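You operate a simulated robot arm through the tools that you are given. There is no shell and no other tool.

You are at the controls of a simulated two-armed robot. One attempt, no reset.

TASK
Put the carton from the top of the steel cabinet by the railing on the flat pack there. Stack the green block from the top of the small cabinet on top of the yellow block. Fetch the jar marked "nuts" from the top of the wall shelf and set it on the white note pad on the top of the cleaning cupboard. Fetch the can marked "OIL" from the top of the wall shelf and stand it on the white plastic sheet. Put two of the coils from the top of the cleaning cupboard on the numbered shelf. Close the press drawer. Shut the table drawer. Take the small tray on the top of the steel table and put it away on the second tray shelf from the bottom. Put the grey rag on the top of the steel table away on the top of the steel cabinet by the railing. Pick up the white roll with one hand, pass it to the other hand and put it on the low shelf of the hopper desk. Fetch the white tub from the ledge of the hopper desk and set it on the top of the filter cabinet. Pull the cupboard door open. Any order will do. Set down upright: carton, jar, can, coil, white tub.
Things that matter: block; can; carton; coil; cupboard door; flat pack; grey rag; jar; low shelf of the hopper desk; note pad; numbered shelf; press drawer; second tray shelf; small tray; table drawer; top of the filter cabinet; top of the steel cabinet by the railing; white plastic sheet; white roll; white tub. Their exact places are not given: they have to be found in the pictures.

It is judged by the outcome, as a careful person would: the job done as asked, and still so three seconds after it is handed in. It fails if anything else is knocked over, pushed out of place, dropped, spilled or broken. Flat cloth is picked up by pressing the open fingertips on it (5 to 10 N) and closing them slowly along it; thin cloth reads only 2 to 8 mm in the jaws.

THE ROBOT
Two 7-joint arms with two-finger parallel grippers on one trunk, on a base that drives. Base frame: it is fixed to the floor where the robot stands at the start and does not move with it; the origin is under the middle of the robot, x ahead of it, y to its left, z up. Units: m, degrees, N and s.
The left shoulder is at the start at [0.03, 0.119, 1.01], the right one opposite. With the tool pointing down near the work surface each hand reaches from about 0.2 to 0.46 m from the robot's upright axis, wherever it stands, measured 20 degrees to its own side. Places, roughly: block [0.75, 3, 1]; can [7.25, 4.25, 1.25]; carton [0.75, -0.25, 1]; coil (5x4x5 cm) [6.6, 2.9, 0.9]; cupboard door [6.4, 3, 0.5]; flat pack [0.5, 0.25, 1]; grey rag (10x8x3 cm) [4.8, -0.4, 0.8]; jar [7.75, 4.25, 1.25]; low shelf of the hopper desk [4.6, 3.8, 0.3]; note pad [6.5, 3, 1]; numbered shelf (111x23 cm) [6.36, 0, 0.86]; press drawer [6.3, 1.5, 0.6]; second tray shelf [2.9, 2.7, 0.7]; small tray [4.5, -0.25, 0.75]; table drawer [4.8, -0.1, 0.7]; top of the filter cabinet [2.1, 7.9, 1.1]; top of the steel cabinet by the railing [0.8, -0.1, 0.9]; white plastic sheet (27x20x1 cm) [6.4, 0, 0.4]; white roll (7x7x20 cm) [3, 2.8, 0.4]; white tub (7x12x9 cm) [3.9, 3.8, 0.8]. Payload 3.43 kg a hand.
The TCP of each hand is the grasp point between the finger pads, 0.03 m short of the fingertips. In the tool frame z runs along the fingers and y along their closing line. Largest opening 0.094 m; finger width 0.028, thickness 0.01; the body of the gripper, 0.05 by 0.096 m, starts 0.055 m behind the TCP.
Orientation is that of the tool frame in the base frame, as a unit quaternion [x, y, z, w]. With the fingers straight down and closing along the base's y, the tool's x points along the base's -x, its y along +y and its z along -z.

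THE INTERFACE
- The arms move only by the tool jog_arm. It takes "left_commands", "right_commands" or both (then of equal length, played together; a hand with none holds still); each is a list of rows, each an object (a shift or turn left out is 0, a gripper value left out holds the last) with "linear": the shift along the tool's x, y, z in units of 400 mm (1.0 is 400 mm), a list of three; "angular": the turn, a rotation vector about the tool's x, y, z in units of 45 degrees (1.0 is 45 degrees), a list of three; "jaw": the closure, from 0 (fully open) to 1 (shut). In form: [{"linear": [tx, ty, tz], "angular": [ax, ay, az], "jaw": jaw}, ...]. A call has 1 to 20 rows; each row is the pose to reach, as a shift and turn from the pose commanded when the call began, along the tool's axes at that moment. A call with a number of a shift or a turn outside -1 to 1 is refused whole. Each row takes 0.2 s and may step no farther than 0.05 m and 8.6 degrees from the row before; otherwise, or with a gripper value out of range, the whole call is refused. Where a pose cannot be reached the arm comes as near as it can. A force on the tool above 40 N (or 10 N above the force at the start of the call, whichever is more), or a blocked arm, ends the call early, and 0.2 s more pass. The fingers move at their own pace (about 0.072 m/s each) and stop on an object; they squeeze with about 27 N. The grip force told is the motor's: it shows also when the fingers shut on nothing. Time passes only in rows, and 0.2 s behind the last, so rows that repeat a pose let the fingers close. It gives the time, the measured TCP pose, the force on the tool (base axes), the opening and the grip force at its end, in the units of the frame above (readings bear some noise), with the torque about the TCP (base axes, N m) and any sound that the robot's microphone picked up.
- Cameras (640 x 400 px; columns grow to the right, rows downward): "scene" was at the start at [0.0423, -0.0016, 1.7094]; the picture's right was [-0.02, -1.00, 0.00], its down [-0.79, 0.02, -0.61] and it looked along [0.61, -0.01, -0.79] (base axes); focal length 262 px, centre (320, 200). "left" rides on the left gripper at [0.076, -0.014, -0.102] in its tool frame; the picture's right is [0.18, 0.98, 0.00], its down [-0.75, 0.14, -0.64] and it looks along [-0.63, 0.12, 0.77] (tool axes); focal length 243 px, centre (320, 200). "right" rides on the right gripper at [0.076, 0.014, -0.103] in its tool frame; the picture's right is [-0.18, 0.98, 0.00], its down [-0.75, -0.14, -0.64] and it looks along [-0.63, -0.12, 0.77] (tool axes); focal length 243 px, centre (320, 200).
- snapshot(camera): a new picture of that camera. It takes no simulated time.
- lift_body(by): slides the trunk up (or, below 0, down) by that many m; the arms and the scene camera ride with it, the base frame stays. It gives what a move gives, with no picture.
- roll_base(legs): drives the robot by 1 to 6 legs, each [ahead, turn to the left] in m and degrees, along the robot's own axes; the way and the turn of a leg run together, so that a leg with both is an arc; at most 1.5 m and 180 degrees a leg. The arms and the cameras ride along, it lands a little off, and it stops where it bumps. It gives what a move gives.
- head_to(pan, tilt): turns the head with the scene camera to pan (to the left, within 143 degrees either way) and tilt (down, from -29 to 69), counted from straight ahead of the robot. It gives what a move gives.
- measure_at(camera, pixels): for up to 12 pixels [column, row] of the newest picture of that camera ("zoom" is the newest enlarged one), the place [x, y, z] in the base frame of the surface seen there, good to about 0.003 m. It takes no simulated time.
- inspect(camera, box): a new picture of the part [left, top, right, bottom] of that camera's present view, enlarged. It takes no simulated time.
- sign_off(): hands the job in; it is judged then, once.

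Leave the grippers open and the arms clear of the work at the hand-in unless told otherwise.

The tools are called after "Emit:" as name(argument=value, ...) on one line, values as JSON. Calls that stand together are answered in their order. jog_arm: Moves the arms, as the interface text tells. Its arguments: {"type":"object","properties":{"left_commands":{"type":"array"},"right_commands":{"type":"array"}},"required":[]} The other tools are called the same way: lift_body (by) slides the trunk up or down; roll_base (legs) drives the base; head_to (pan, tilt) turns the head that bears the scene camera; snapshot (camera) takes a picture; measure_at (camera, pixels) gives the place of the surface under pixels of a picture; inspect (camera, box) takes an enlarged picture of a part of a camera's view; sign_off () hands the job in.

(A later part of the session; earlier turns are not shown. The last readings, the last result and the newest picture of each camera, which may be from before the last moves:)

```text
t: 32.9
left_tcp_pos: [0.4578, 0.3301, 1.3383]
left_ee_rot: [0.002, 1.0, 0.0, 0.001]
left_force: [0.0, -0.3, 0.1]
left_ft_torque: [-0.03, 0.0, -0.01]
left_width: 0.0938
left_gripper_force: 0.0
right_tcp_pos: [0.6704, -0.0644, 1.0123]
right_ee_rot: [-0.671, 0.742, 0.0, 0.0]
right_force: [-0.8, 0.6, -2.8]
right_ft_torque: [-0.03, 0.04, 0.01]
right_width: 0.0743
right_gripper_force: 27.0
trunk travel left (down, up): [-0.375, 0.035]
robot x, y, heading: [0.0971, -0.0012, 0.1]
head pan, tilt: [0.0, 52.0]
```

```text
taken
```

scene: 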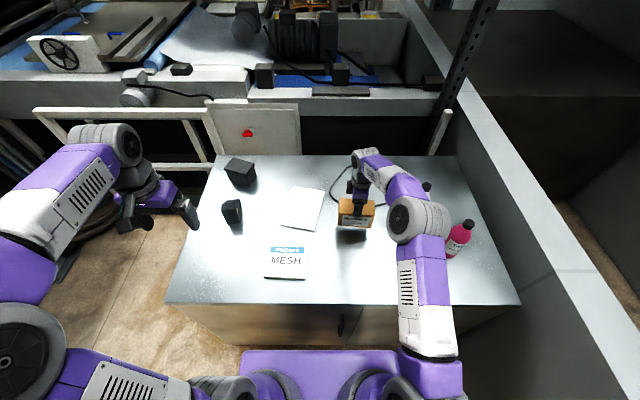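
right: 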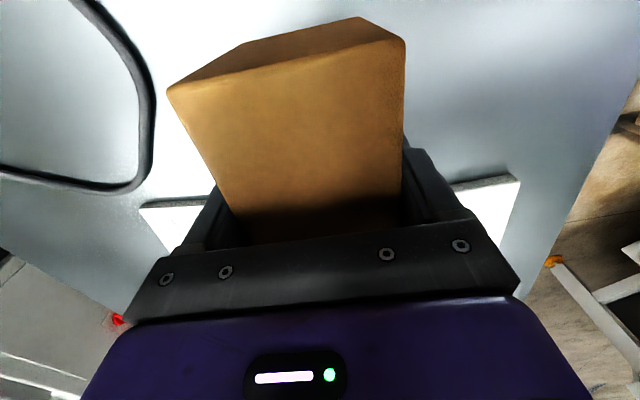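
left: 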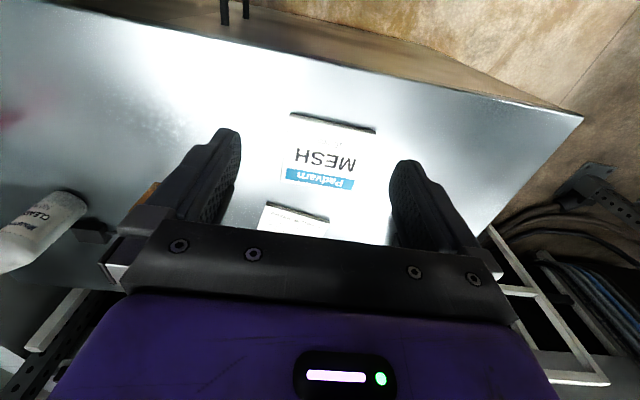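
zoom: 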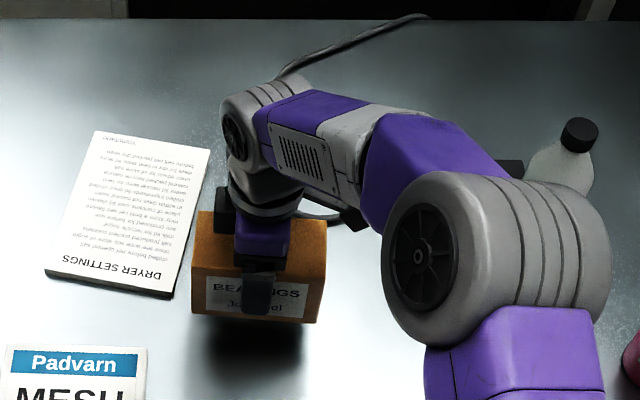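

No slip. Continuing slowly to above the flat pack's centre with the small turn.

Emit:
jog_arm(right_commands=[{"linear": [-0.03, 0.022, 0], "angular": [0, 0, -0.01]}, {"linear": [-0.08, 0.06, 0], "angular": [0, 0, -0.02]}, {"linear": [-0.13, 0.0975, 0], "angular": [0, 0, -0.035]}, {"linear": [-0.18, 0.135, 0], "angular": [0, 0, -0.05]}, {"linear": [-0.23, 0.1725, 0], "angular": [0, 0, -0.065]}, {"linear": [-0.28, 0.21, 0], "angular": [0, 0, -0.08]}, {"linear": [-0.33, 0.2475, 0], "angular": [0, 0, -0.095]}, {"linear": [-0.38, 0.285, 0], "angular": [0, 0, -0.11]}, {"linear": [-0.42, 0.315, 0], "angular": [0, 0, -0.12]}, {"linear": [-0.442, 0.3316, 0], "angular": [0, 0, -0.12]}, {"linear": [-0.442, 0.3316, 0], "angular": [0, 0, -0.12]}])

Emit:
inspect(camera="scene", box=[220, 170, 420, 300])

Emit:
snapshot(camera="right")

```text
t: 35.3
left_tcp_pos: [0.4597, 0.329, 1.3387]
left_ee_rot: [0.002, 1.0, 0.0, -0.001]
left_force: [-0.1, 0.4, -0.1]
left_ft_torque: [0.02, 0.04, -0.01]
left_width: 0.094
left_gripper_force: 0.1
right_tcp_pos: [0.5559, 0.1239, 1.0123]
right_ee_rot: [-0.705, 0.709, 0.0, 0.001]
right_force: [0.0, -0.1, -2.5]
right_ft_torque: [-0.02, -0.02, 0.04]
right_width: 0.0743
right_gripper_force: 26.6
trunk travel left (down, up): [-0.375, 0.035]
robot x, y, heading: [0.1014, -0.0012, 0.2]
head pan, tilt: [0.0, 52.0]
```

```text
3.08 times, centred on (320, 235) of scene
```

zoom: 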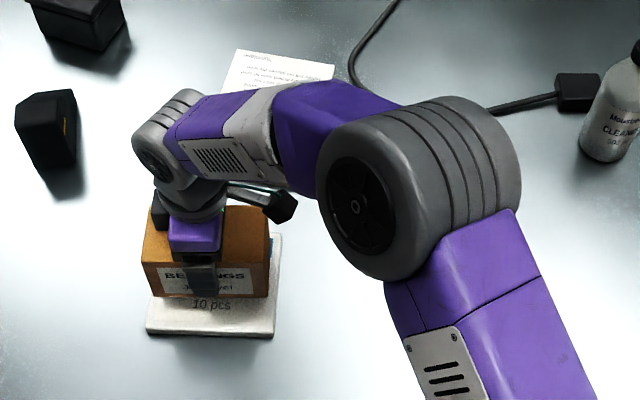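

```text
taken
```

right: 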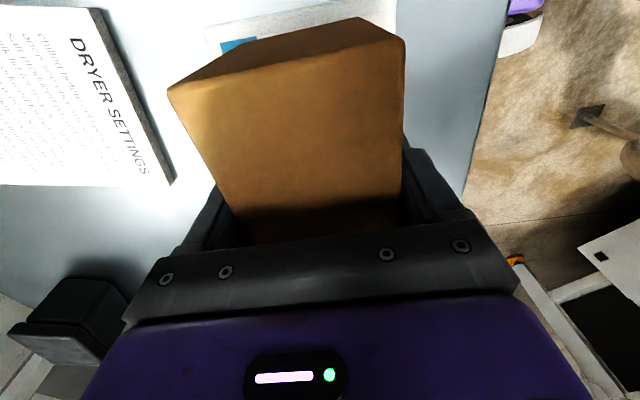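

Carton is over the pack. Lowering ~0.029 m to touch.

Emit:
jog_arm(right_commands=[{"linear": [0, 0, 0.025]}, {"linear": [0, 0, 0.05]}, {"linear": [0, 0, 0.065]}, {"linear": [0, 0, 0.073]}, {"linear": [0, 0, 0.073]}])

Emit:
inspect(camera="scene", box=[220, 170, 420, 300])

```text
t: 36.5
left_tcp_pos: [0.4587, 0.331, 1.3383]
left_ee_rot: [0.002, 1.0, 0.0, 0.0]
left_force: [0.5, 0.0, -0.6]
left_ft_torque: [0.05, -0.01, 0.01]
left_width: 0.0938
left_gripper_force: 0.1
right_tcp_pos: [0.5566, 0.1238, 0.9843]
right_ee_rot: [-0.705, 0.709, 0.0, 0.0]
right_force: [0.1, -0.3, -2.9]
right_ft_torque: [0.03, -0.01, 0.0]
right_width: 0.0744
right_gripper_force: 27.2
trunk travel left (down, up): [-0.375, 0.035]
robot x, y, heading: [0.1007, -0.0001, 0.1]
head pan, tilt: [0.0, 52.0]
```

```text
3.08 times, centred on (320, 235) of scene
```

zoom: 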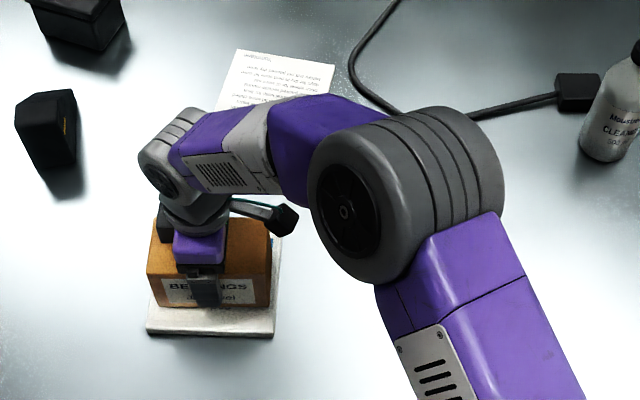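

Still -2.9 N, so not quite touching. Lowering in 1.5 mm steps.

Emit:
jog_arm(right_commands=[{"linear": [0, 0, 0.004]}, {"linear": [0, 0, 0.008]}, {"linear": [0, 0, 0.01]}, {"linear": [0, 0, 0.01]}])

```text
t: 37.5
left_tcp_pos: [0.4578, 0.3291, 1.3387]
left_ee_rot: [0.002, 1.0, -0.001, 0.0]
left_force: [-0.6, 0.0, 0.3]
left_ft_torque: [0.02, 0.0, -0.02]
left_width: 0.0941
left_gripper_force: 0.1
right_tcp_pos: [0.5553, 0.1223, 0.9782]
right_ee_rot: [-0.705, 0.709, 0.0, -0.001]
right_force: [0.4, -0.3, -2.8]
right_ft_torque: [0.0, 0.01, 0.02]
right_width: 0.0742
right_gripper_force: 27.1
trunk travel left (down, up): [-0.375, 0.035]
robot x, y, heading: [0.0975, 0.0009, 0.2]
head pan, tilt: [0.0, 52.0]
```

Not yet touching at z 0.978. A few more small steps.

Emit:
jog_arm(right_commands=[{"linear": [0, 0, 0.005]}, {"linear": [0, 0, 0.01]}, {"linear": [0, 0, 0.01]}])

```text
t: 38.3
left_tcp_pos: [0.4558, 0.3289, 1.3395]
left_ee_rot: [0.001, 1.0, 0.001, 0.0]
left_force: [-0.1, -0.2, -0.8]
left_ft_torque: [0.04, -0.01, -0.01]
left_width: 0.094
left_gripper_force: 0.1
right_tcp_pos: [0.555, 0.1232, 0.9773]
right_ee_rot: [-0.705, 0.709, 0.0, 0.002]
right_force: [-0.9, -3.5, 22.2]
right_ft_torque: [0.05, 0.54, 0.1]
right_width: 0.0745
right_gripper_force: 27.1
trunk travel left (down, up): [-0.375, 0.035]
robot x, y, heading: [0.1013, 0.0017, -0.1]
head pan, tilt: [0.0, 52.0]
```

Touching now (22 N up). I ease up 3 mm of command, then open.

Emit:
jog_arm(right_commands=[{"linear": [0, 0, -0.006]}, {"linear": [0, 0, -0.006], "jaw": 0.15}, {"linear": [0, 0, -0.006], "jaw": 0}, {"linear": [0, 0, -0.006], "jaw": 0}, {"linear": [0, 0, -0.006], "jaw": 0}])

Emit:
snapshot(camera="right")

Emit:
inspect(camera="scene", box=[220, 170, 420, 300])

```text
t: 39.5
left_tcp_pos: [0.459, 0.3299, 1.3383]
left_ee_rot: [0.002, 1.0, 0.001, 0.0]
left_force: [-0.2, -0.1, -0.8]
left_ft_torque: [-0.01, 0.01, 0.02]
left_width: 0.0942
left_gripper_force: 0.1
right_tcp_pos: [0.5563, 0.1236, 0.9769]
right_ee_rot: [-0.706, 0.709, -0.001, 0.0]
right_force: [-0.7, -0.7, -0.1]
right_ft_torque: [-0.02, 0.02, -0.05]
right_width: 0.0941
right_gripper_force: 0.0
trunk travel left (down, up): [-0.375, 0.035]
robot x, y, heading: [0.0961, -0.002, 0.1]
head pan, tilt: [0.0, 52.0]
```

```text
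taken
```

right: 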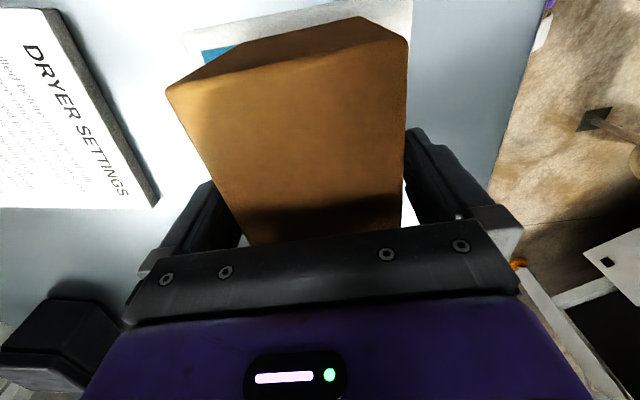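

```text
3.08 times, centred on (320, 235) of scene
```

zoom: 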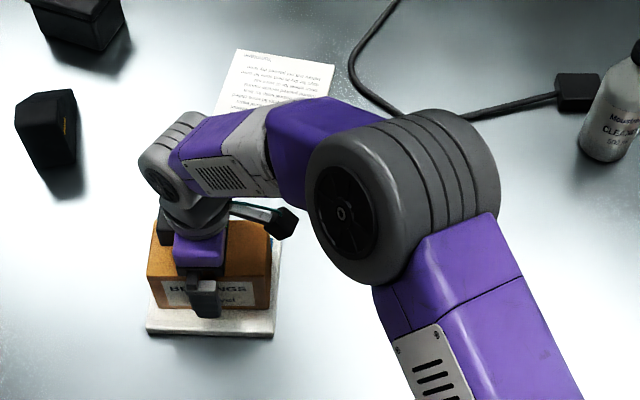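

Opened. Retracting straight up 0.16 m.

Emit:
jog_arm(right_commands=[{"linear": [0, 0, -0.05]}, {"linear": [0, 0, -0.12]}, {"linear": [0, 0, -0.2]}, {"linear": [0, 0, -0.3]}, {"linear": [0, 0, -0.4]}])

Emit:
jog_arm(right_commands=[{"linear": [0.1, 0.03, 0], "angular": [0, 0, 0.18]}, {"linear": [0.2, 0.06, 0], "angular": [0, 0, 0.36]}, {"linear": [0.3, 0.09, 0], "angular": [0, 0, 0.54]}, {"linear": [0.4, 0.12, 0], "angular": [0, 0, 0.72]}, {"linear": [0.5, 0.15, 0], "angular": [0, 0, 0.9]}, {"linear": [0.6, 0.18, 0], "angular": [0, 0, 0.99]}])

Emit:
inspect(camera="scene", box=[220, 150, 480, 310])

```text
t: 40.7
left_tcp_pos: [0.4584, 0.3289, 1.3384]
left_ee_rot: [0.003, 1.0, -0.001, 0.0]
left_force: [-0.6, 0.0, 0.4]
left_ft_torque: [-0.02, -0.03, 0.04]
left_width: 0.0939
left_gripper_force: 0.0
right_tcp_pos: [0.5565, 0.1251, 1.1376]
right_ee_rot: [-0.706, 0.708, 0.0, 0.0]
right_force: [0.5, -0.2, -0.9]
right_ft_torque: [0.0, -0.04, 0.05]
right_width: 0.094
right_gripper_force: 0.1
trunk travel left (down, up): [-0.375, 0.035]
robot x, y, heading: [0.1016, -0.0009, 0.2]
head pan, tilt: [0.0, 52.0]
```

```text
t: 42.1
left_tcp_pos: [0.4579, 0.3279, 1.3393]
left_ee_rot: [0.002, 1.0, 0.001, 0.0]
left_force: [0.3, -0.1, 0.0]
left_ft_torque: [0.01, 0.0, -0.01]
left_width: 0.0942
left_gripper_force: 0.1
right_tcp_pos: [0.4825, -0.1189, 1.1365]
right_ee_rot: [-0.383, 0.924, 0.001, 0.001]
right_force: [-0.2, 0.2, -0.2]
right_ft_torque: [0.0, -0.02, -0.01]
right_width: 0.094
right_gripper_force: 0.1
trunk travel left (down, up): [-0.375, 0.035]
robot x, y, heading: [0.0976, 0.0007, 0.1]
head pan, tilt: [0.0, 52.0]
```

```text
2.46 times, centred on (350, 230) of scene
```

zoom: 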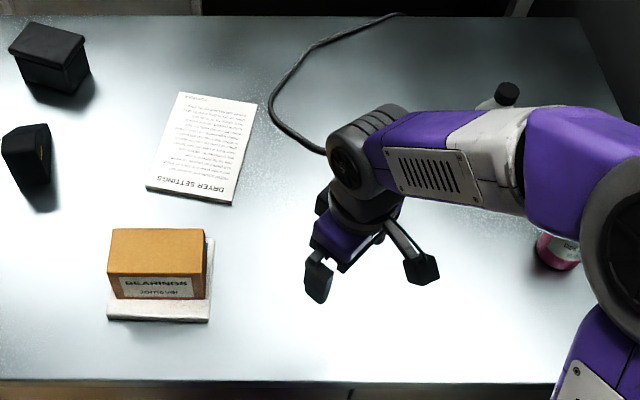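

The carton stands on the flat pack. Verifying positions.

Emit:
measure_at(camera="zoom", pixels=[[112, 235], [208, 232], [110, 272], [204, 276], [115, 295], [203, 296], [107, 316], [209, 317], [212, 245]])

```text
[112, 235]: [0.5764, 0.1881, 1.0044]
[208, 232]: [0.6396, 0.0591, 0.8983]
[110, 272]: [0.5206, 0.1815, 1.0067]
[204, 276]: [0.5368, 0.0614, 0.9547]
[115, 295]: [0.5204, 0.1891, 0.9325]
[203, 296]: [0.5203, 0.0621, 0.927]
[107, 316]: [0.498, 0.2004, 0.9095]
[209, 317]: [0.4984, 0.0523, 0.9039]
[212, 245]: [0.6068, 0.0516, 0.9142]
```

The carton task is done. Now I back off 0.35 m, lower the trunk to the nominal height, and look left to plan the drive to the small cabinet.

Emit:
roll_base(legs=[[-0.35, 0]])

Emit:
head_to(pan=90, tilt=25)

Emit:
snapshot(camera="scene")

```text
t: 44.3
left_tcp_pos: [0.111, 0.3271, 1.3377]
left_ee_rot: [0.005, 1.0, -0.001, -0.001]
left_force: [-0.8, -1.0, -0.4]
left_ft_torque: [-0.01, -0.01, 0.01]
left_width: 0.094
left_gripper_force: 0.0
right_tcp_pos: [0.1347, -0.1191, 1.1359]
right_ee_rot: [-0.381, 0.925, 0.0, 0.0]
right_force: [0.1, 0.4, 0.0]
right_ft_torque: [-0.01, -0.02, -0.03]
right_width: 0.094
right_gripper_force: 0.0
trunk travel left (down, up): [-0.375, 0.035]
robot x, y, heading: [-0.2499, 0.0015, -0.3]
head pan, tilt: [0.0, 52.0]
```

```text
t: 46.0
left_tcp_pos: [0.1125, 0.3284, 1.3382]
left_ee_rot: [0.005, 1.0, 0.0, 0.0]
left_force: [-0.2, 0.5, 0.1]
left_ft_torque: [0.01, 0.01, 0.01]
left_width: 0.0939
left_gripper_force: 0.0
right_tcp_pos: [0.1342, -0.1177, 1.1358]
right_ee_rot: [-0.381, 0.925, 0.0, -0.001]
right_force: [0.1, 0.2, 0.5]
right_ft_torque: [-0.02, 0.0, 0.02]
right_width: 0.0941
right_gripper_force: 0.1
trunk travel left (down, up): [-0.375, 0.035]
robot x, y, heading: [-0.2488, 0.0053, -0.4]
head pan, tilt: [90.0, 25.0]
```

```text
taken
```

scene: 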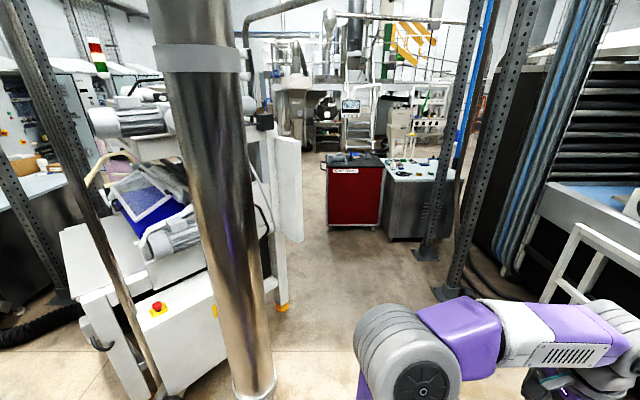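

I measure obstacle positions: the shiny column, machine, red cabinet, steel cabinet, posts, railing.

Emit:
measure_at(camera="scene", pixels=[[245, 300], [290, 305], [300, 180], [330, 222], [375, 225], [390, 238], [425, 255], [455, 285], [540, 280], [210, 100], [70, 295], [330, 300]])

Emit:
inspect(camera="scene", box=[280, 120, 480, 260])

```text
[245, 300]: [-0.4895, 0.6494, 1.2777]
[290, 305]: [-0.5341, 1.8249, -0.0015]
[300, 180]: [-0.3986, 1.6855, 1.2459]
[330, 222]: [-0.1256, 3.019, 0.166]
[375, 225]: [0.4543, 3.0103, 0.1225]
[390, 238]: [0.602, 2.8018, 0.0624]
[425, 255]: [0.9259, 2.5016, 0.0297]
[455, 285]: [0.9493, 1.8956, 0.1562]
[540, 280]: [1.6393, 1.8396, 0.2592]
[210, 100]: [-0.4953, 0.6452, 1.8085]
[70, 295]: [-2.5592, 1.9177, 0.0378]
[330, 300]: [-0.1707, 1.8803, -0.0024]
```

```text
2.86 times, centred on (380, 190) of scene
```

zoom: 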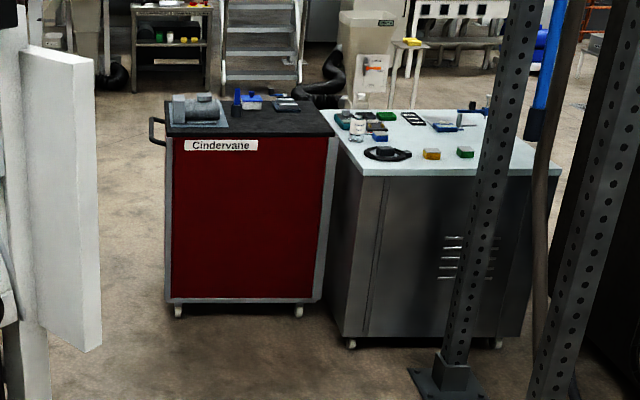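

Emit:
measure_at(camera="zoom", pixels=[[431, 154], [465, 153], [380, 154], [385, 116], [364, 172], [555, 172], [345, 345], [355, 130], [440, 385], [560, 395], [378, 137], [362, 120]])

```text
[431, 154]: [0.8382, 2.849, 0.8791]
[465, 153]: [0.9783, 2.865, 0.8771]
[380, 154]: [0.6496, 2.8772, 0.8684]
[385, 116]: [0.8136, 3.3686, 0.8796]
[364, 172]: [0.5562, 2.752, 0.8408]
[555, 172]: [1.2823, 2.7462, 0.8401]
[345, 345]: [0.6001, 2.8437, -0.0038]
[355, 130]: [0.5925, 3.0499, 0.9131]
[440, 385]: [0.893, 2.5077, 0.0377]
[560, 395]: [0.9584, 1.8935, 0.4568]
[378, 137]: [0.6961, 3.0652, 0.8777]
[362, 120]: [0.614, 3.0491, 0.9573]
```

Small cabinet: front y≈2.75, x 0.55–1.28; a yellow block near (0.84,2.85) and a green one near (0.98,2.865), with a steel post at about (0.9,2.5) in front. First I tuck both arms in for driving.

Emit:
jog_arm(left_commands=[{"linear": [0.01, -0.09, 0.04]}, {"linear": [0.02, -0.18, 0.08]}, {"linear": [0.03, -0.27, 0.12]}, {"linear": [0.04, -0.36, 0.16]}, {"linear": [0.05, -0.43, 0.2]}, {"linear": [0.05, -0.5, 0.25]}], right_commands=[{"linear": [0.03, -0.015, 0], "angular": [0, 0, 0.166]}, {"linear": [0.065, -0.03, 0], "angular": [0, 0, 0.332]}, {"linear": [0.1, -0.045, 0], "angular": [0, 0, 0.498]}, {"linear": [0.13, -0.06, 0], "angular": [0, 0, 0.664]}, {"linear": [0.165, -0.075, 0], "angular": [0, 0, 0.83]}, {"linear": [0.194, -0.089, 0], "angular": [0, 0, 0.995]}])

Emit:
measure_at(camera="scene", pixels=[[250, 380], [195, 200], [290, 300], [445, 150], [470, 150], [415, 250], [435, 250], [500, 150], [480, 290], [560, 260], [640, 280], [600, 240]])

```text
t: 47.4
left_tcp_pos: [0.0925, 0.1258, 1.2382]
left_ee_rot: [0.005, 1.0, 0.001, -0.001]
left_force: [0.0, 0.2, 0.0]
left_ft_torque: [-0.01, 0.0, -0.03]
left_width: 0.0939
left_gripper_force: 0.1
right_tcp_pos: [0.1038, -0.1988, 1.1344]
right_ee_rot: [0.001, 1.0, 0.001, 0.0]
right_force: [0.5, 0.6, -0.7]
right_ft_torque: [0.05, 0.06, 0.0]
right_width: 0.0941
right_gripper_force: 0.0
trunk travel left (down, up): [-0.375, 0.035]
robot x, y, heading: [-0.2519, -0.0014, -0.5]
head pan, tilt: [90.0, 25.0]
```

```text
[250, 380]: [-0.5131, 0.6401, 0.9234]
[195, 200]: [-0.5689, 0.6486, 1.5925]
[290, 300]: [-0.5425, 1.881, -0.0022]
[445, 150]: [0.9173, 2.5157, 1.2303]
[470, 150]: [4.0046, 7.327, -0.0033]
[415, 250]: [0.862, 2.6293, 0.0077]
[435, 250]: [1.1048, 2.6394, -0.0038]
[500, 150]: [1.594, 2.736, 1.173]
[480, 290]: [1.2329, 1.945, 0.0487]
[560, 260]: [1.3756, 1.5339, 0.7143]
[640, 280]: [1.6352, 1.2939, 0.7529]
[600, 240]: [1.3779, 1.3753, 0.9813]
```

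Corridor is clear along heading 70° between the column (-0.53,0.71) and the cabinet corner (0.41,0.5). Turning left 70° and driving 1.5 m.

Emit:
roll_base(legs=[[0, 70.5], [1.5, 0]])

Emit:
head_to(pan=0, tilt=30)

Emit:
snapshot(camera="scene")

```text
t: 57.8
left_tcp_pos: [0.2422, 1.7564, 1.239]
left_ee_rot: [-0.574, 0.819, 0.001, 0.0]
left_force: [0.9, 0.6, 0.1]
left_ft_torque: [0.02, -0.02, 0.01]
left_width: 0.0941
left_gripper_force: 0.0
right_tcp_pos: [0.5529, 1.6573, 1.1358]
right_ee_rot: [-0.578, 0.816, 0.0, 0.0]
right_force: [-0.1, -0.5, 0.0]
right_ft_torque: [-0.01, 0.03, 0.01]
right_width: 0.0942
right_gripper_force: 0.1
trunk travel left (down, up): [-0.375, 0.035]
robot x, y, heading: [0.2424, 1.3936, 70.0]
head pan, tilt: [90.0, 25.0]
```

```text
t: 59.4
left_tcp_pos: [0.2425, 1.7561, 1.2391]
left_ee_rot: [-0.574, 0.819, 0.0, 0.0]
left_force: [0.2, -0.6, -0.1]
left_ft_torque: [0.01, 0.0, 0.03]
left_width: 0.094
left_gripper_force: 0.0
right_tcp_pos: [0.5523, 1.6583, 1.135]
right_ee_rot: [-0.578, 0.816, -0.001, 0.0]
right_force: [0.4, -0.3, -0.8]
right_ft_torque: [-0.01, 0.01, -0.04]
right_width: 0.0938
right_gripper_force: 0.0
trunk travel left (down, up): [-0.375, 0.035]
robot x, y, heading: [0.2506, 1.3937, 70.4]
head pan, tilt: [0.0, 30.0]
```

```text
taken
```

scene: 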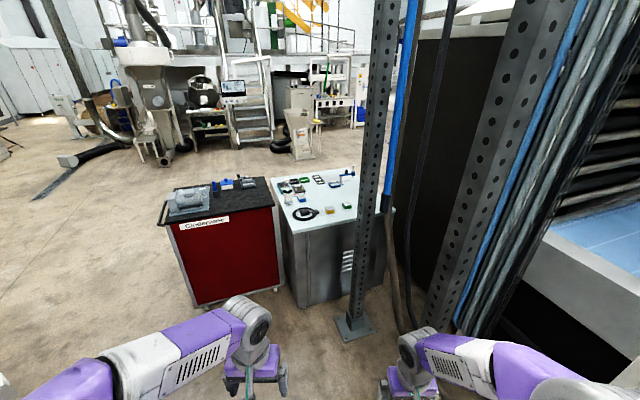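

Now the small cabinet top is visible at (280–390, 175–225). Inspecting it.

Emit:
inspect(camera="scene", box=[270, 160, 400, 240])

Emit:
measure_at(camera="scene", pixels=[[350, 330], [336, 318], [372, 330], [360, 200], [385, 150], [470, 220], [430, 250], [288, 238], [385, 210], [280, 183], [355, 172], [300, 300]])

```text
4.92 times, centred on (335, 200) of scene
```

zoom: 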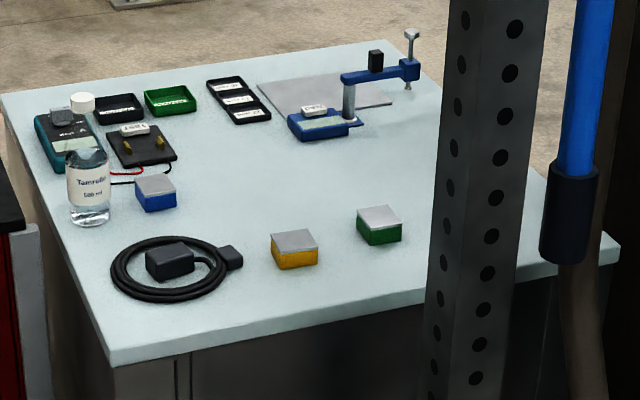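

```text
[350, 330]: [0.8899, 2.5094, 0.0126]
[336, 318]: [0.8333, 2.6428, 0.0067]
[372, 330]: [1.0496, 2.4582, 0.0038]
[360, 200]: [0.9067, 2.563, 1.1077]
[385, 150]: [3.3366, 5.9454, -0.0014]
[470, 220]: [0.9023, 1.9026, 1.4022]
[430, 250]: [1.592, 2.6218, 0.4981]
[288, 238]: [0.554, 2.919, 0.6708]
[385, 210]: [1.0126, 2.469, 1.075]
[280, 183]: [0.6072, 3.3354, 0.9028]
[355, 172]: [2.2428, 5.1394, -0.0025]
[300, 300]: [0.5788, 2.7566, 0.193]
```

Emit:
measure_at(camera="zoom", pixels=[[274, 236], [302, 230], [317, 243], [288, 252], [294, 262], [361, 213], [386, 206], [401, 220], [374, 226], [385, 238], [230, 260], [200, 340]])

```text
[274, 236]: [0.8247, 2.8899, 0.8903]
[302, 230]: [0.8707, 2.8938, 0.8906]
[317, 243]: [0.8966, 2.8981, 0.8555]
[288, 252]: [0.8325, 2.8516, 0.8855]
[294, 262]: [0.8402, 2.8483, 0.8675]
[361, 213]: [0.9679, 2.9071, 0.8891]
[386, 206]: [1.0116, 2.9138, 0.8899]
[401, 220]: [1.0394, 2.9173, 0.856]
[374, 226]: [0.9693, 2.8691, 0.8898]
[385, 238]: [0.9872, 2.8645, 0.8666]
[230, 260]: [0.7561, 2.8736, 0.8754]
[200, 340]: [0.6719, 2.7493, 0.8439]
```

Yellow top centre ≈(0.85,2.87,0.89), green ≈(0.99,2.89,0.89). The post in front limits the arm, so I measure it precisely.

Emit:
measure_at(camera="scene", pixels=[[367, 150], [372, 150], [378, 150], [382, 150], [377, 60], [390, 60], [398, 60], [352, 260], [365, 260], [361, 300], [395, 140], [388, 200]])

```text
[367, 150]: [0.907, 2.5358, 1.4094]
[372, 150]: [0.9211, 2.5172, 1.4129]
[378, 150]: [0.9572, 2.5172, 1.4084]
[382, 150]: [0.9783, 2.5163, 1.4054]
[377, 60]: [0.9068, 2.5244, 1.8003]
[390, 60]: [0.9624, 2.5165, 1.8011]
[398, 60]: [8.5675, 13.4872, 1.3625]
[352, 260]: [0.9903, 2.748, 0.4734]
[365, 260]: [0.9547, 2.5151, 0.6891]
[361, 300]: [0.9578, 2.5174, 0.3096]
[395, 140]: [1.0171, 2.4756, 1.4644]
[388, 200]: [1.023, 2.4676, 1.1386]
```

Post's left edge is x≈0.907, front y≈2.517. I drive to about (0.47, 2.38) facing +y, leaving room beside the post.

Emit:
roll_base(legs=[[0, 7.3], [0.8, 0]])

Emit:
snapshot(camera="scene")

```text
t: 64.3
left_tcp_pos: [0.3732, 2.5326, 1.2388]
left_ee_rot: [-0.623, 0.782, 0.0, 0.0]
left_force: [0.2, 0.0, 0.5]
left_ft_torque: [-0.01, -0.02, 0.0]
left_width: 0.094
left_gripper_force: 0.1
right_tcp_pos: [0.6935, 2.474, 1.1352]
right_ee_rot: [-0.627, 0.779, 0.001, -0.001]
right_force: [0.2, -0.3, -0.6]
right_ft_torque: [0.01, -0.01, -0.01]
right_width: 0.0938
right_gripper_force: 0.1
trunk travel left (down, up): [-0.375, 0.035]
robot x, y, heading: [0.421, 2.1735, 77.2]
head pan, tilt: [0.0, 30.0]
```

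```text
taken
```

scene: 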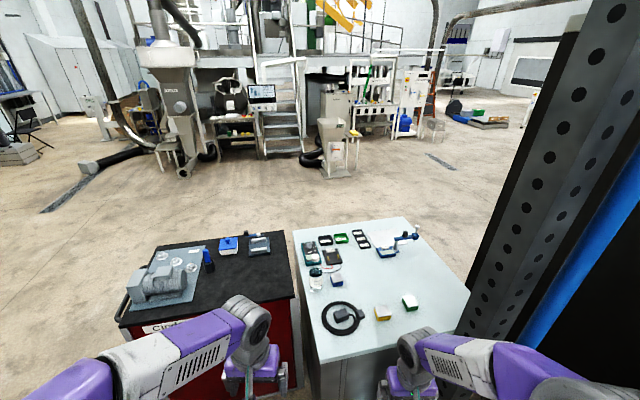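

Nearly there. One short arc more to face the cabinet squarely.

Emit:
roll_base(legs=[[0.1, 0], [0.12, 11]])

Emit:
head_to(pan=-20, tilt=50)

Emit:
snapshot(camera="scene")

```text
t: 66.3
left_tcp_pos: [0.342, 2.7297, 1.2381]
left_ee_rot: [-0.693, 0.721, 0.001, 0.0]
left_force: [-0.3, 0.1, 1.0]
left_ft_torque: [0.0, 0.0, 0.01]
left_width: 0.0938
left_gripper_force: 0.0
right_tcp_pos: [0.6671, 2.7302, 1.1361]
right_ee_rot: [-0.697, 0.717, 0.0, 0.001]
right_force: [0.0, 0.3, 0.5]
right_ft_torque: [0.0, -0.01, -0.04]
right_width: 0.0941
right_gripper_force: 0.1
trunk travel left (down, up): [-0.375, 0.035]
robot x, y, heading: [0.4605, 2.3845, 88.3]
head pan, tilt: [0.0, 30.0]
```

```text
t: 67.1
left_tcp_pos: [0.3428, 2.7291, 1.2387]
left_ee_rot: [-0.693, 0.721, 0.0, 0.0]
left_force: [0.4, -0.1, -0.3]
left_ft_torque: [-0.02, 0.0, 0.0]
left_width: 0.0938
left_gripper_force: 0.2
right_tcp_pos: [0.6681, 2.7316, 1.1353]
right_ee_rot: [-0.697, 0.717, 0.0, 0.0]
right_force: [0.4, 0.0, -0.3]
right_ft_torque: [0.02, 0.02, 0.01]
right_width: 0.0939
right_gripper_force: 0.0
trunk travel left (down, up): [-0.375, 0.035]
robot x, y, heading: [0.4562, 2.388, 88.2]
head pan, tilt: [-20.0, 50.0]
```

```text
taken
```

scene: 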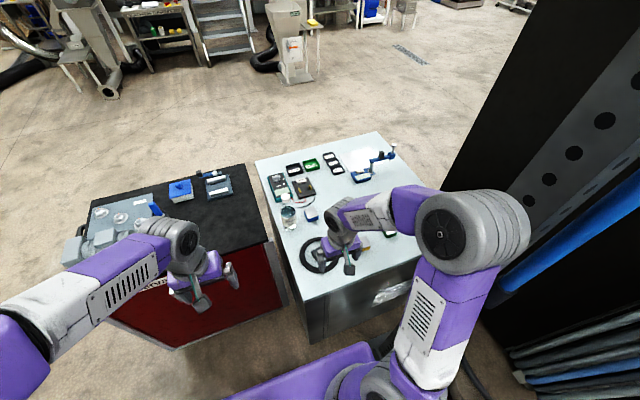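

I measure the right elbow against the post before reaching out.

Emit:
measure_at(camera="scene", pixels=[[445, 230], [480, 210], [520, 230], [525, 215], [560, 170], [575, 190], [440, 330], [365, 225], [345, 225], [480, 270]])

Emit:
snapshot(camera="right")

```text
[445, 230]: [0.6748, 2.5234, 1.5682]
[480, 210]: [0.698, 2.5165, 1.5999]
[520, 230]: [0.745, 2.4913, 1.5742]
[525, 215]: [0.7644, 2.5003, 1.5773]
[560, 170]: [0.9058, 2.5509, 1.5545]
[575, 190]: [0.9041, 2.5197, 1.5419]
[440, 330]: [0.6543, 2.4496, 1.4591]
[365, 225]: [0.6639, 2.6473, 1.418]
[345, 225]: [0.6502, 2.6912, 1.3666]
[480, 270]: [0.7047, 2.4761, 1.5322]
```

```text
taken
```

right: 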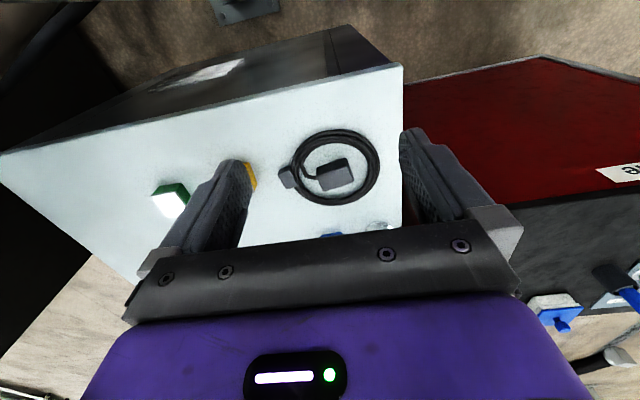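

Clearance is good. I turn the right tool by about -96° about its axis (three calls of 32°) so that the camera side faces right (+x) and the fingers close along y.

Emit:
jog_arm(right_commands=[{"angular": [0, 0, -0.177]}, {"angular": [0, 0, -0.354]}, {"angular": [0, 0, -0.531]}, {"angular": [0, 0, -0.708]}])

Emit:
jog_arm(right_commands=[{"angular": [0, 0, -0.177]}, {"angular": [0, 0, -0.354]}, {"angular": [0, 0, -0.531]}, {"angular": [0, 0, -0.708]}])

Emit:
jog_arm(right_commands=[{"angular": [0, 0, -0.177]}, {"angular": [0, 0, -0.354]}, {"angular": [0, 0, -0.531]}, {"angular": [0, 0, -0.708]}])

Emit:
jog_arm(right_commands=[{"angular": [0, 0.15, 0]}, {"angular": [0, 0.3, 0]}, {"angular": [0, 0.45, 0]}, {"angular": [0, 0.6, 0]}])

Emit:
snapshot(camera="right")

Emit:
snapshot(camera="scene")

```text
t: 68.1
left_tcp_pos: [0.3427, 2.7298, 1.239]
left_ee_rot: [-0.693, 0.721, -0.001, 0.0]
left_force: [0.9, -0.3, 0.5]
left_ft_torque: [0.02, 0.03, 0.01]
left_width: 0.0939
left_gripper_force: 0.0
right_tcp_pos: [0.6683, 2.7315, 1.1356]
right_ee_rot: [0.868, -0.497, 0.0, 0.0]
right_force: [0.5, -0.7, -0.2]
right_ft_torque: [0.01, -0.01, -0.01]
right_width: 0.0941
right_gripper_force: 0.1
trunk travel left (down, up): [-0.375, 0.035]
robot x, y, heading: [0.4593, 2.3857, 87.8]
head pan, tilt: [-20.0, 50.0]
```

```text
t: 69.1
left_tcp_pos: [0.3428, 2.7291, 1.2397]
left_ee_rot: [-0.693, 0.721, 0.0, 0.0]
left_force: [-0.5, 0.4, 1.0]
left_ft_torque: [0.03, 0.02, -0.01]
left_width: 0.0941
left_gripper_force: 0.1
right_tcp_pos: [0.668, 2.7317, 1.1353]
right_ee_rot: [0.971, -0.239, -0.001, 0.0]
right_force: [1.0, 0.8, 0.0]
right_ft_torque: [0.02, -0.01, 0.0]
right_width: 0.0941
right_gripper_force: 0.0
trunk travel left (down, up): [-0.375, 0.035]
robot x, y, heading: [0.4552, 2.3855, 88.1]
head pan, tilt: [-20.0, 50.0]
```

```text
t: 70.1
left_tcp_pos: [0.3425, 2.7299, 1.2381]
left_ee_rot: [-0.694, 0.72, 0.0, 0.0]
left_force: [0.2, -0.3, 0.1]
left_ft_torque: [0.01, 0.0, 0.01]
left_width: 0.0939
left_gripper_force: 0.1
right_tcp_pos: [0.6683, 2.7335, 1.1359]
right_ee_rot: [0.999, 0.035, 0.0, 0.0]
right_force: [-0.4, -0.2, 0.6]
right_ft_torque: [0.04, -0.01, 0.01]
right_width: 0.094
right_gripper_force: 0.0
trunk travel left (down, up): [-0.375, 0.035]
robot x, y, heading: [0.4605, 2.3822, 88.3]
head pan, tilt: [-20.0, 50.0]
```

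```text
t: 71.1
left_tcp_pos: [0.3418, 2.7295, 1.2393]
left_ee_rot: [-0.693, 0.721, 0.0, 0.0]
left_force: [-0.5, 0.2, 0.4]
left_ft_torque: [0.01, -0.03, -0.02]
left_width: 0.094
left_gripper_force: 0.1
right_tcp_pos: [0.6681, 2.7317, 1.1351]
right_ee_rot: [0.972, 0.034, 0.234, -0.008]
right_force: [0.0, 0.5, 0.3]
right_ft_torque: [-0.07, 0.02, 0.03]
right_width: 0.0941
right_gripper_force: 0.0
trunk travel left (down, up): [-0.375, 0.035]
robot x, y, heading: [0.4594, 2.3842, 88.1]
head pan, tilt: [-20.0, 50.0]
```

```text
taken
```

right: 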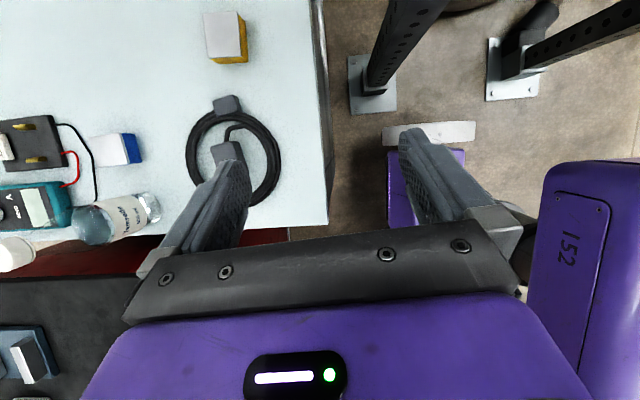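

```text
taken
```

scene: 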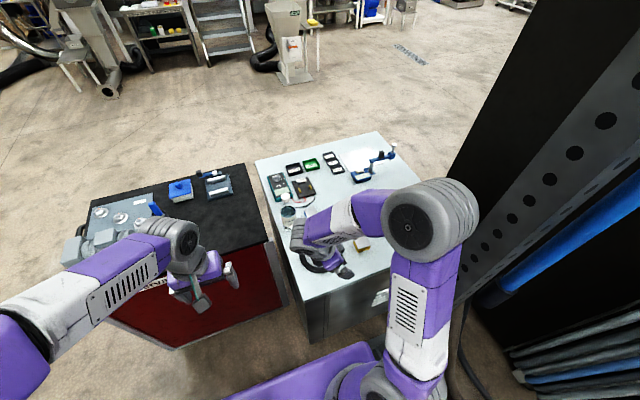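

The tool is tilted 27° toward +x. I move it to a pre-grasp point about 0.12 m short of the green block along the tool axis.

Emit:
jog_arm(right_commands=[{"linear": [0.0545, -0.043, 0.079]}, {"linear": [0.109, -0.0855, 0.158]}, {"linear": [0.1635, -0.128, 0.237]}, {"linear": [0.218, -0.171, 0.315]}, {"linear": [0.2725, -0.214, 0.394]}, {"linear": [0.327, -0.2565, 0.473]}, {"linear": [0.3815, -0.299, 0.552]}, {"linear": [0.436, -0.342, 0.631]}])

Emit:
snapshot(camera="right")

Emit:
snapshot(camera="scene")

```text
t: 72.9
left_tcp_pos: [0.3432, 2.7299, 1.2381]
left_ee_rot: [-0.693, 0.721, 0.0, 0.0]
left_force: [0.4, -0.8, 0.3]
left_ft_torque: [0.02, 0.02, -0.04]
left_width: 0.0939
left_gripper_force: 0.0
right_tcp_pos: [0.9309, 2.8895, 0.9873]
right_ee_rot: [0.972, 0.035, 0.232, -0.009]
right_force: [-0.1, 0.4, -0.5]
right_ft_torque: [-0.01, 0.04, 0.02]
right_width: 0.0941
right_gripper_force: 0.0
trunk travel left (down, up): [-0.375, 0.035]
robot x, y, heading: [0.4593, 2.3844, 88.0]
head pan, tilt: [-20.0, 50.0]
```

```text
taken
```

right: 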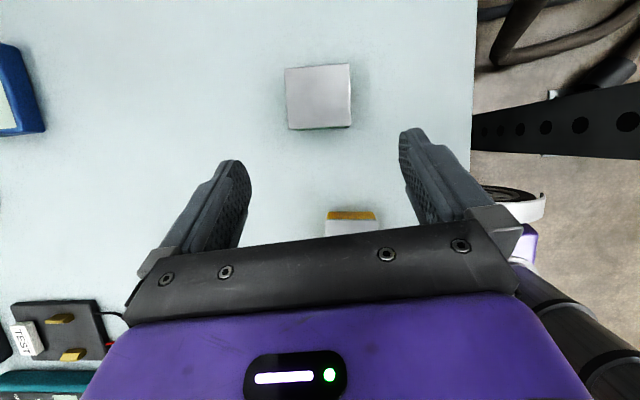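

```text
taken
```

scene: 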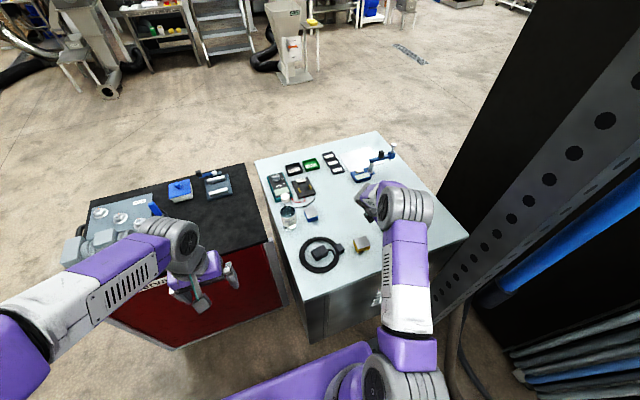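

Now the green block is seen from above at (318,97) in the right view, with the yellow one at (351,225). Measuring their tops.

Emit:
measure_at(camera="right", pixels=[[287, 69], [349, 66], [351, 125], [289, 128], [318, 97], [331, 222], [376, 222], [375, 213], [328, 213], [350, 228], [260, 100]])

Emit:
measure_at(camera="scene", pixels=[[354, 238], [368, 240], [362, 244], [358, 250], [433, 205], [420, 225], [460, 240]])

```text
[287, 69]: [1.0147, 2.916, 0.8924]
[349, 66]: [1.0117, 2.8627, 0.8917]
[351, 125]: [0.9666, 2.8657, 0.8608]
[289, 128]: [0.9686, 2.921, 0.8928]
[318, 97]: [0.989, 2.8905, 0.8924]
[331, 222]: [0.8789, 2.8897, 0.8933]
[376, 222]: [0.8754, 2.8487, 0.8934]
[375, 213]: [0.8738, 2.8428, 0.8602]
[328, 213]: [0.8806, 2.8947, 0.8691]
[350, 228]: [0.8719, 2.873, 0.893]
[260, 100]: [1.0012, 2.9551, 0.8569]
```

```text
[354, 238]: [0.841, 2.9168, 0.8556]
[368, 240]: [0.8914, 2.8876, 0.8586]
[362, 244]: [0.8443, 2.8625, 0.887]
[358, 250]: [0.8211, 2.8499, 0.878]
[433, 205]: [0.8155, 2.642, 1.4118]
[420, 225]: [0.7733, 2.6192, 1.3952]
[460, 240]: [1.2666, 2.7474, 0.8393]
```

Green top z 0.892, table 0.857, so it is 0.036 high and about 0.046 x 0.054. I advance along the tool axis by 0.1055 m to the grasp point (tips ≈0.861) and then close.

Emit:
jog_arm(right_commands=[{"linear": [0.001, 0.002, 0.066]}, {"linear": [0.002, 0.004, 0.132]}, {"linear": [0.003, 0.006, 0.19]}, {"linear": [0.003, 0.007, 0.23]}, {"linear": [0.003, 0.007, 0.264]}, {"linear": [0.003, 0.007, 0.264]}])

Emit:
snapshot(camera="right")

Emit:
inspect(camera="scene", box=[320, 160, 480, 280])

```text
t: 74.3
left_tcp_pos: [0.3423, 2.7291, 1.2389]
left_ee_rot: [-0.693, 0.721, -0.001, 0.001]
left_force: [-0.2, 0.4, -0.4]
left_ft_torque: [-0.03, -0.01, -0.01]
left_width: 0.0943
left_gripper_force: 0.1
right_tcp_pos: [0.9771, 2.8892, 0.897]
right_ee_rot: [0.972, 0.034, 0.233, -0.009]
right_force: [-0.4, -0.4, 0.0]
right_ft_torque: [0.0, -0.01, 0.0]
right_width: 0.094
right_gripper_force: 0.1
trunk travel left (down, up): [-0.375, 0.035]
robot x, y, heading: [0.4589, 2.3842, 88.1]
head pan, tilt: [-20.0, 50.0]
```

```text
taken
```

right: 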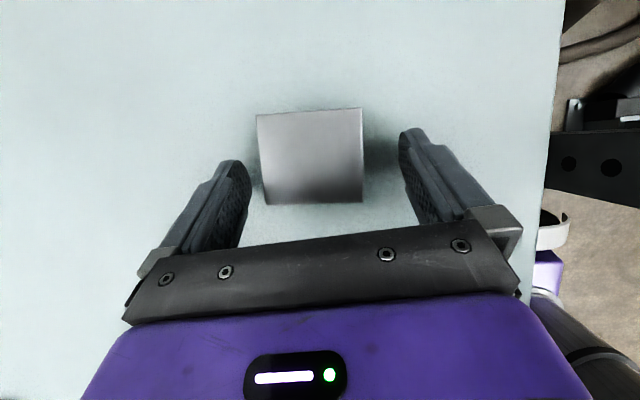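

```text
3.33 times, centred on (400, 220) of scene
```

zoom: 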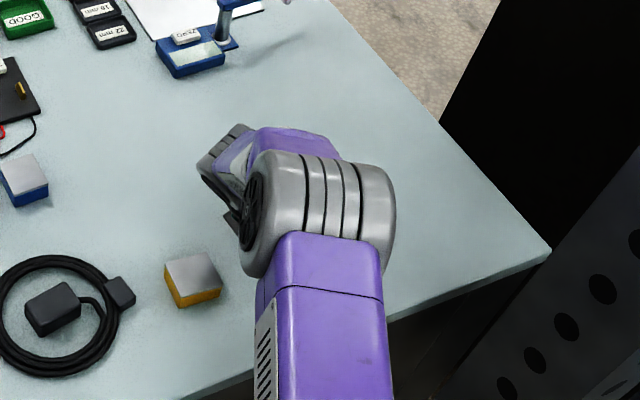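

Emit:
measure_at(camera="right", pixels=[[258, 115], [361, 109], [362, 200], [266, 203], [232, 163], [405, 132], [243, 200], [415, 190], [300, 240]])

```text
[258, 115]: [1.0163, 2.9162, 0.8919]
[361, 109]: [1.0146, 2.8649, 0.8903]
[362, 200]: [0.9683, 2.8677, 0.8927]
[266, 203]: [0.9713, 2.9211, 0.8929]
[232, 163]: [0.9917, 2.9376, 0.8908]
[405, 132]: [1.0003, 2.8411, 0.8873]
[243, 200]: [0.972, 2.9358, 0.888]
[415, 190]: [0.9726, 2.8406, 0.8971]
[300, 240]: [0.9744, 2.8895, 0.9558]
```

The pads cover most of the block; I nudge 6 mm further and close.

Emit:
jog_arm(right_commands=[{"linear": [0.011, -0.006, 0.011], "jaw": 0}, {"linear": [0.011, -0.006, 0.011], "jaw": 0.2}, {"linear": [0.011, -0.006, 0.011], "jaw": 0.4}, {"linear": [0.011, -0.006, 0.011], "jaw": 0.7}, {"linear": [0.011, -0.006, 0.011], "jaw": 1}, {"linear": [0.011, -0.006, 0.011], "jaw": 1}])

Emit:
snapshot(camera="right")

```text
t: 75.7
left_tcp_pos: [0.3431, 2.7302, 1.2386]
left_ee_rot: [-0.694, 0.72, 0.0, 0.0]
left_force: [0.0, 0.5, 0.3]
left_ft_torque: [0.03, -0.02, 0.02]
left_width: 0.0939
left_gripper_force: 0.0
right_tcp_pos: [0.9817, 2.8916, 0.8939]
right_ee_rot: [0.972, 0.033, 0.233, -0.008]
right_force: [-2.3, 0.5, 1.1]
right_ft_torque: [-0.12, 0.08, -0.03]
right_width: 0.0603
right_gripper_force: 27.6
trunk travel left (down, up): [-0.375, 0.035]
robot x, y, heading: [0.4615, 2.3824, 88.2]
head pan, tilt: [-20.0, 50.0]
```

```text
taken
```

right: 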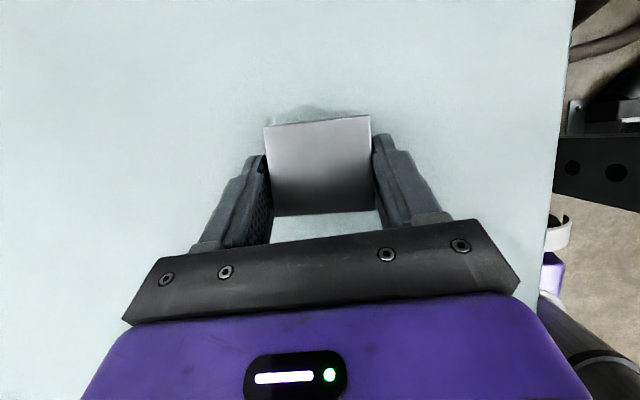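

Gripped at 0.060. Lifting gently 0.08 m vertically.

Emit:
jog_arm(right_commands=[{"linear": [0.006, 0, -0.0112]}, {"linear": [0.0171, 0, -0.0335]}, {"linear": [0.0342, 0, -0.067]}, {"linear": [0.0513, 0, -0.1]}, {"linear": [0.0684, 0, -0.134]}, {"linear": [0.0854, 0, -0.167]}, {"linear": [0.0911, 0, -0.178]}, {"linear": [0.0911, 0, -0.178]}])

Emit:
snapshot(camera="right")

Emit:
inspect(camera="scene", box=[320, 160, 480, 280])

```text
t: 77.5
left_tcp_pos: [0.3422, 2.7306, 1.2383]
left_ee_rot: [-0.693, 0.721, 0.0, 0.0]
left_force: [0.1, -0.3, 0.1]
left_ft_torque: [0.01, -0.01, 0.0]
left_width: 0.0942
left_gripper_force: 0.2
right_tcp_pos: [0.9824, 2.8922, 0.9735]
right_ee_rot: [0.972, 0.034, 0.233, -0.008]
right_force: [-0.7, -0.9, -4.4]
right_ft_torque: [0.01, 0.04, -0.06]
right_width: 0.0602
right_gripper_force: 27.2
trunk travel left (down, up): [-0.375, 0.035]
robot x, y, heading: [0.4578, 2.3843, 88.2]
head pan, tilt: [-20.0, 50.0]
```

```text
taken
```

right: 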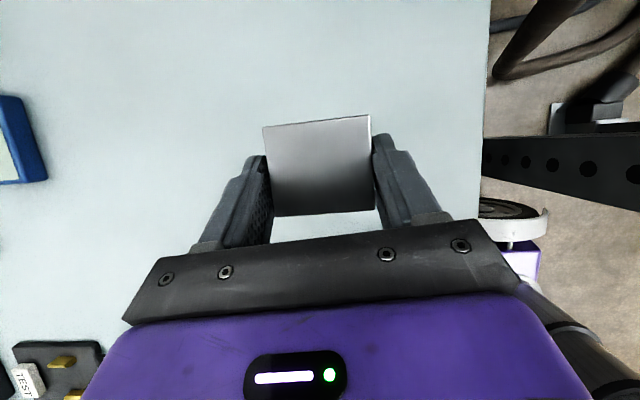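

```text
3.33 times, centred on (400, 220) of scene
```

zoom: 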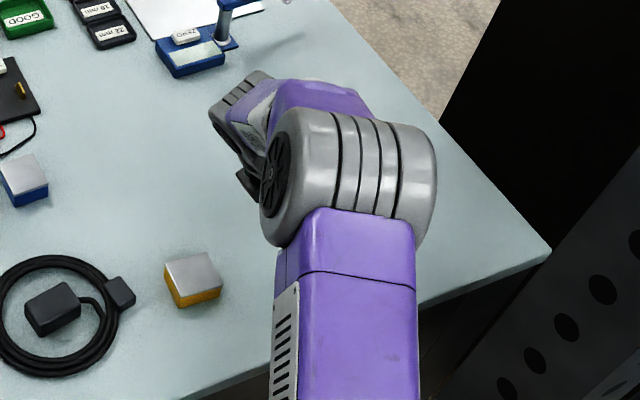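

Held without slip. Measuring the yellow block's top in the enlarged view.

Emit:
measure_at(camera="zoom", pixels=[[166, 263], [206, 253], [220, 281], [181, 294], [193, 273], [170, 267], [215, 278]])

Emit:
measure_at(camera="right", pixels=[[268, 130], [367, 120], [372, 206], [278, 212], [320, 165]])

```text
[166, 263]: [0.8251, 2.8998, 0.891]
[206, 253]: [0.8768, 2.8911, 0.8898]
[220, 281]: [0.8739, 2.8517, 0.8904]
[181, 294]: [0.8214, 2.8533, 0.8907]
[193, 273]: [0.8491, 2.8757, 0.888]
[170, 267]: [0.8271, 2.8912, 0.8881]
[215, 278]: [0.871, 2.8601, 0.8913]
```

```text
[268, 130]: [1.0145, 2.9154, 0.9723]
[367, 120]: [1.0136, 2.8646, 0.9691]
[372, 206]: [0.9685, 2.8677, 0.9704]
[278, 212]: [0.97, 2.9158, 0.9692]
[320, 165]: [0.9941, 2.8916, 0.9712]
```

Green (centre 0.992, 2.891, bottom ≈0.935) must go to (0.850, 2.872). Moving there slowly at this height.

Emit:
jog_arm(right_commands=[{"linear": [-0.025, 0.002, -0.013]}, {"linear": [-0.075, 0.005, -0.038]}, {"linear": [-0.13, 0.009, -0.066]}, {"linear": [-0.185, 0.013, -0.094]}, {"linear": [-0.24, 0.017, -0.122]}, {"linear": [-0.29, 0.021, -0.148]}, {"linear": [-0.3175, 0.0228, -0.1625]}, {"linear": [-0.3175, 0.0228, -0.1625]}])

Emit:
snapshot(camera="right")

Emit:
inspect(camera="scene", box=[300, 180, 460, 280])

```text
t: 79.3
left_tcp_pos: [0.3433, 2.7292, 1.2381]
left_ee_rot: [-0.694, 0.72, 0.0, 0.0]
left_force: [-0.4, -0.4, 0.1]
left_ft_torque: [0.0, 0.0, -0.02]
left_width: 0.094
left_gripper_force: 0.1
right_tcp_pos: [0.842, 2.8729, 0.9731]
right_ee_rot: [0.972, 0.033, 0.233, -0.008]
right_force: [-0.1, 0.2, -3.1]
right_ft_torque: [0.01, 0.07, 0.01]
right_width: 0.06
right_gripper_force: 26.4
trunk travel left (down, up): [-0.375, 0.035]
robot x, y, heading: [0.4598, 2.3845, 88.2]
head pan, tilt: [-20.0, 50.0]
```

```text
taken
```

right: 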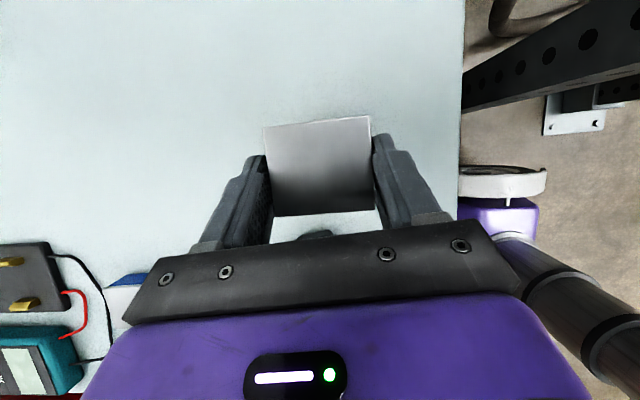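

```text
4.00 times, centred on (380, 230) of scene
```

zoom: 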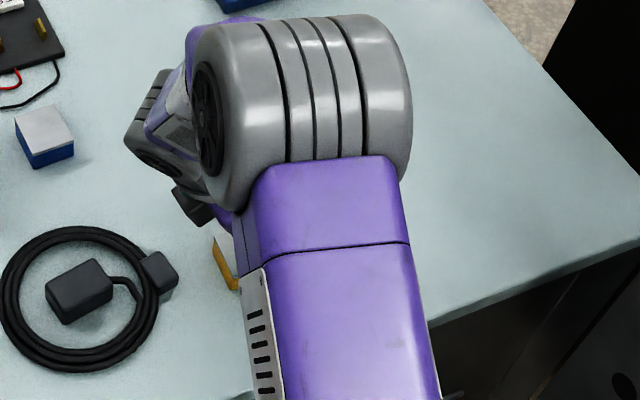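

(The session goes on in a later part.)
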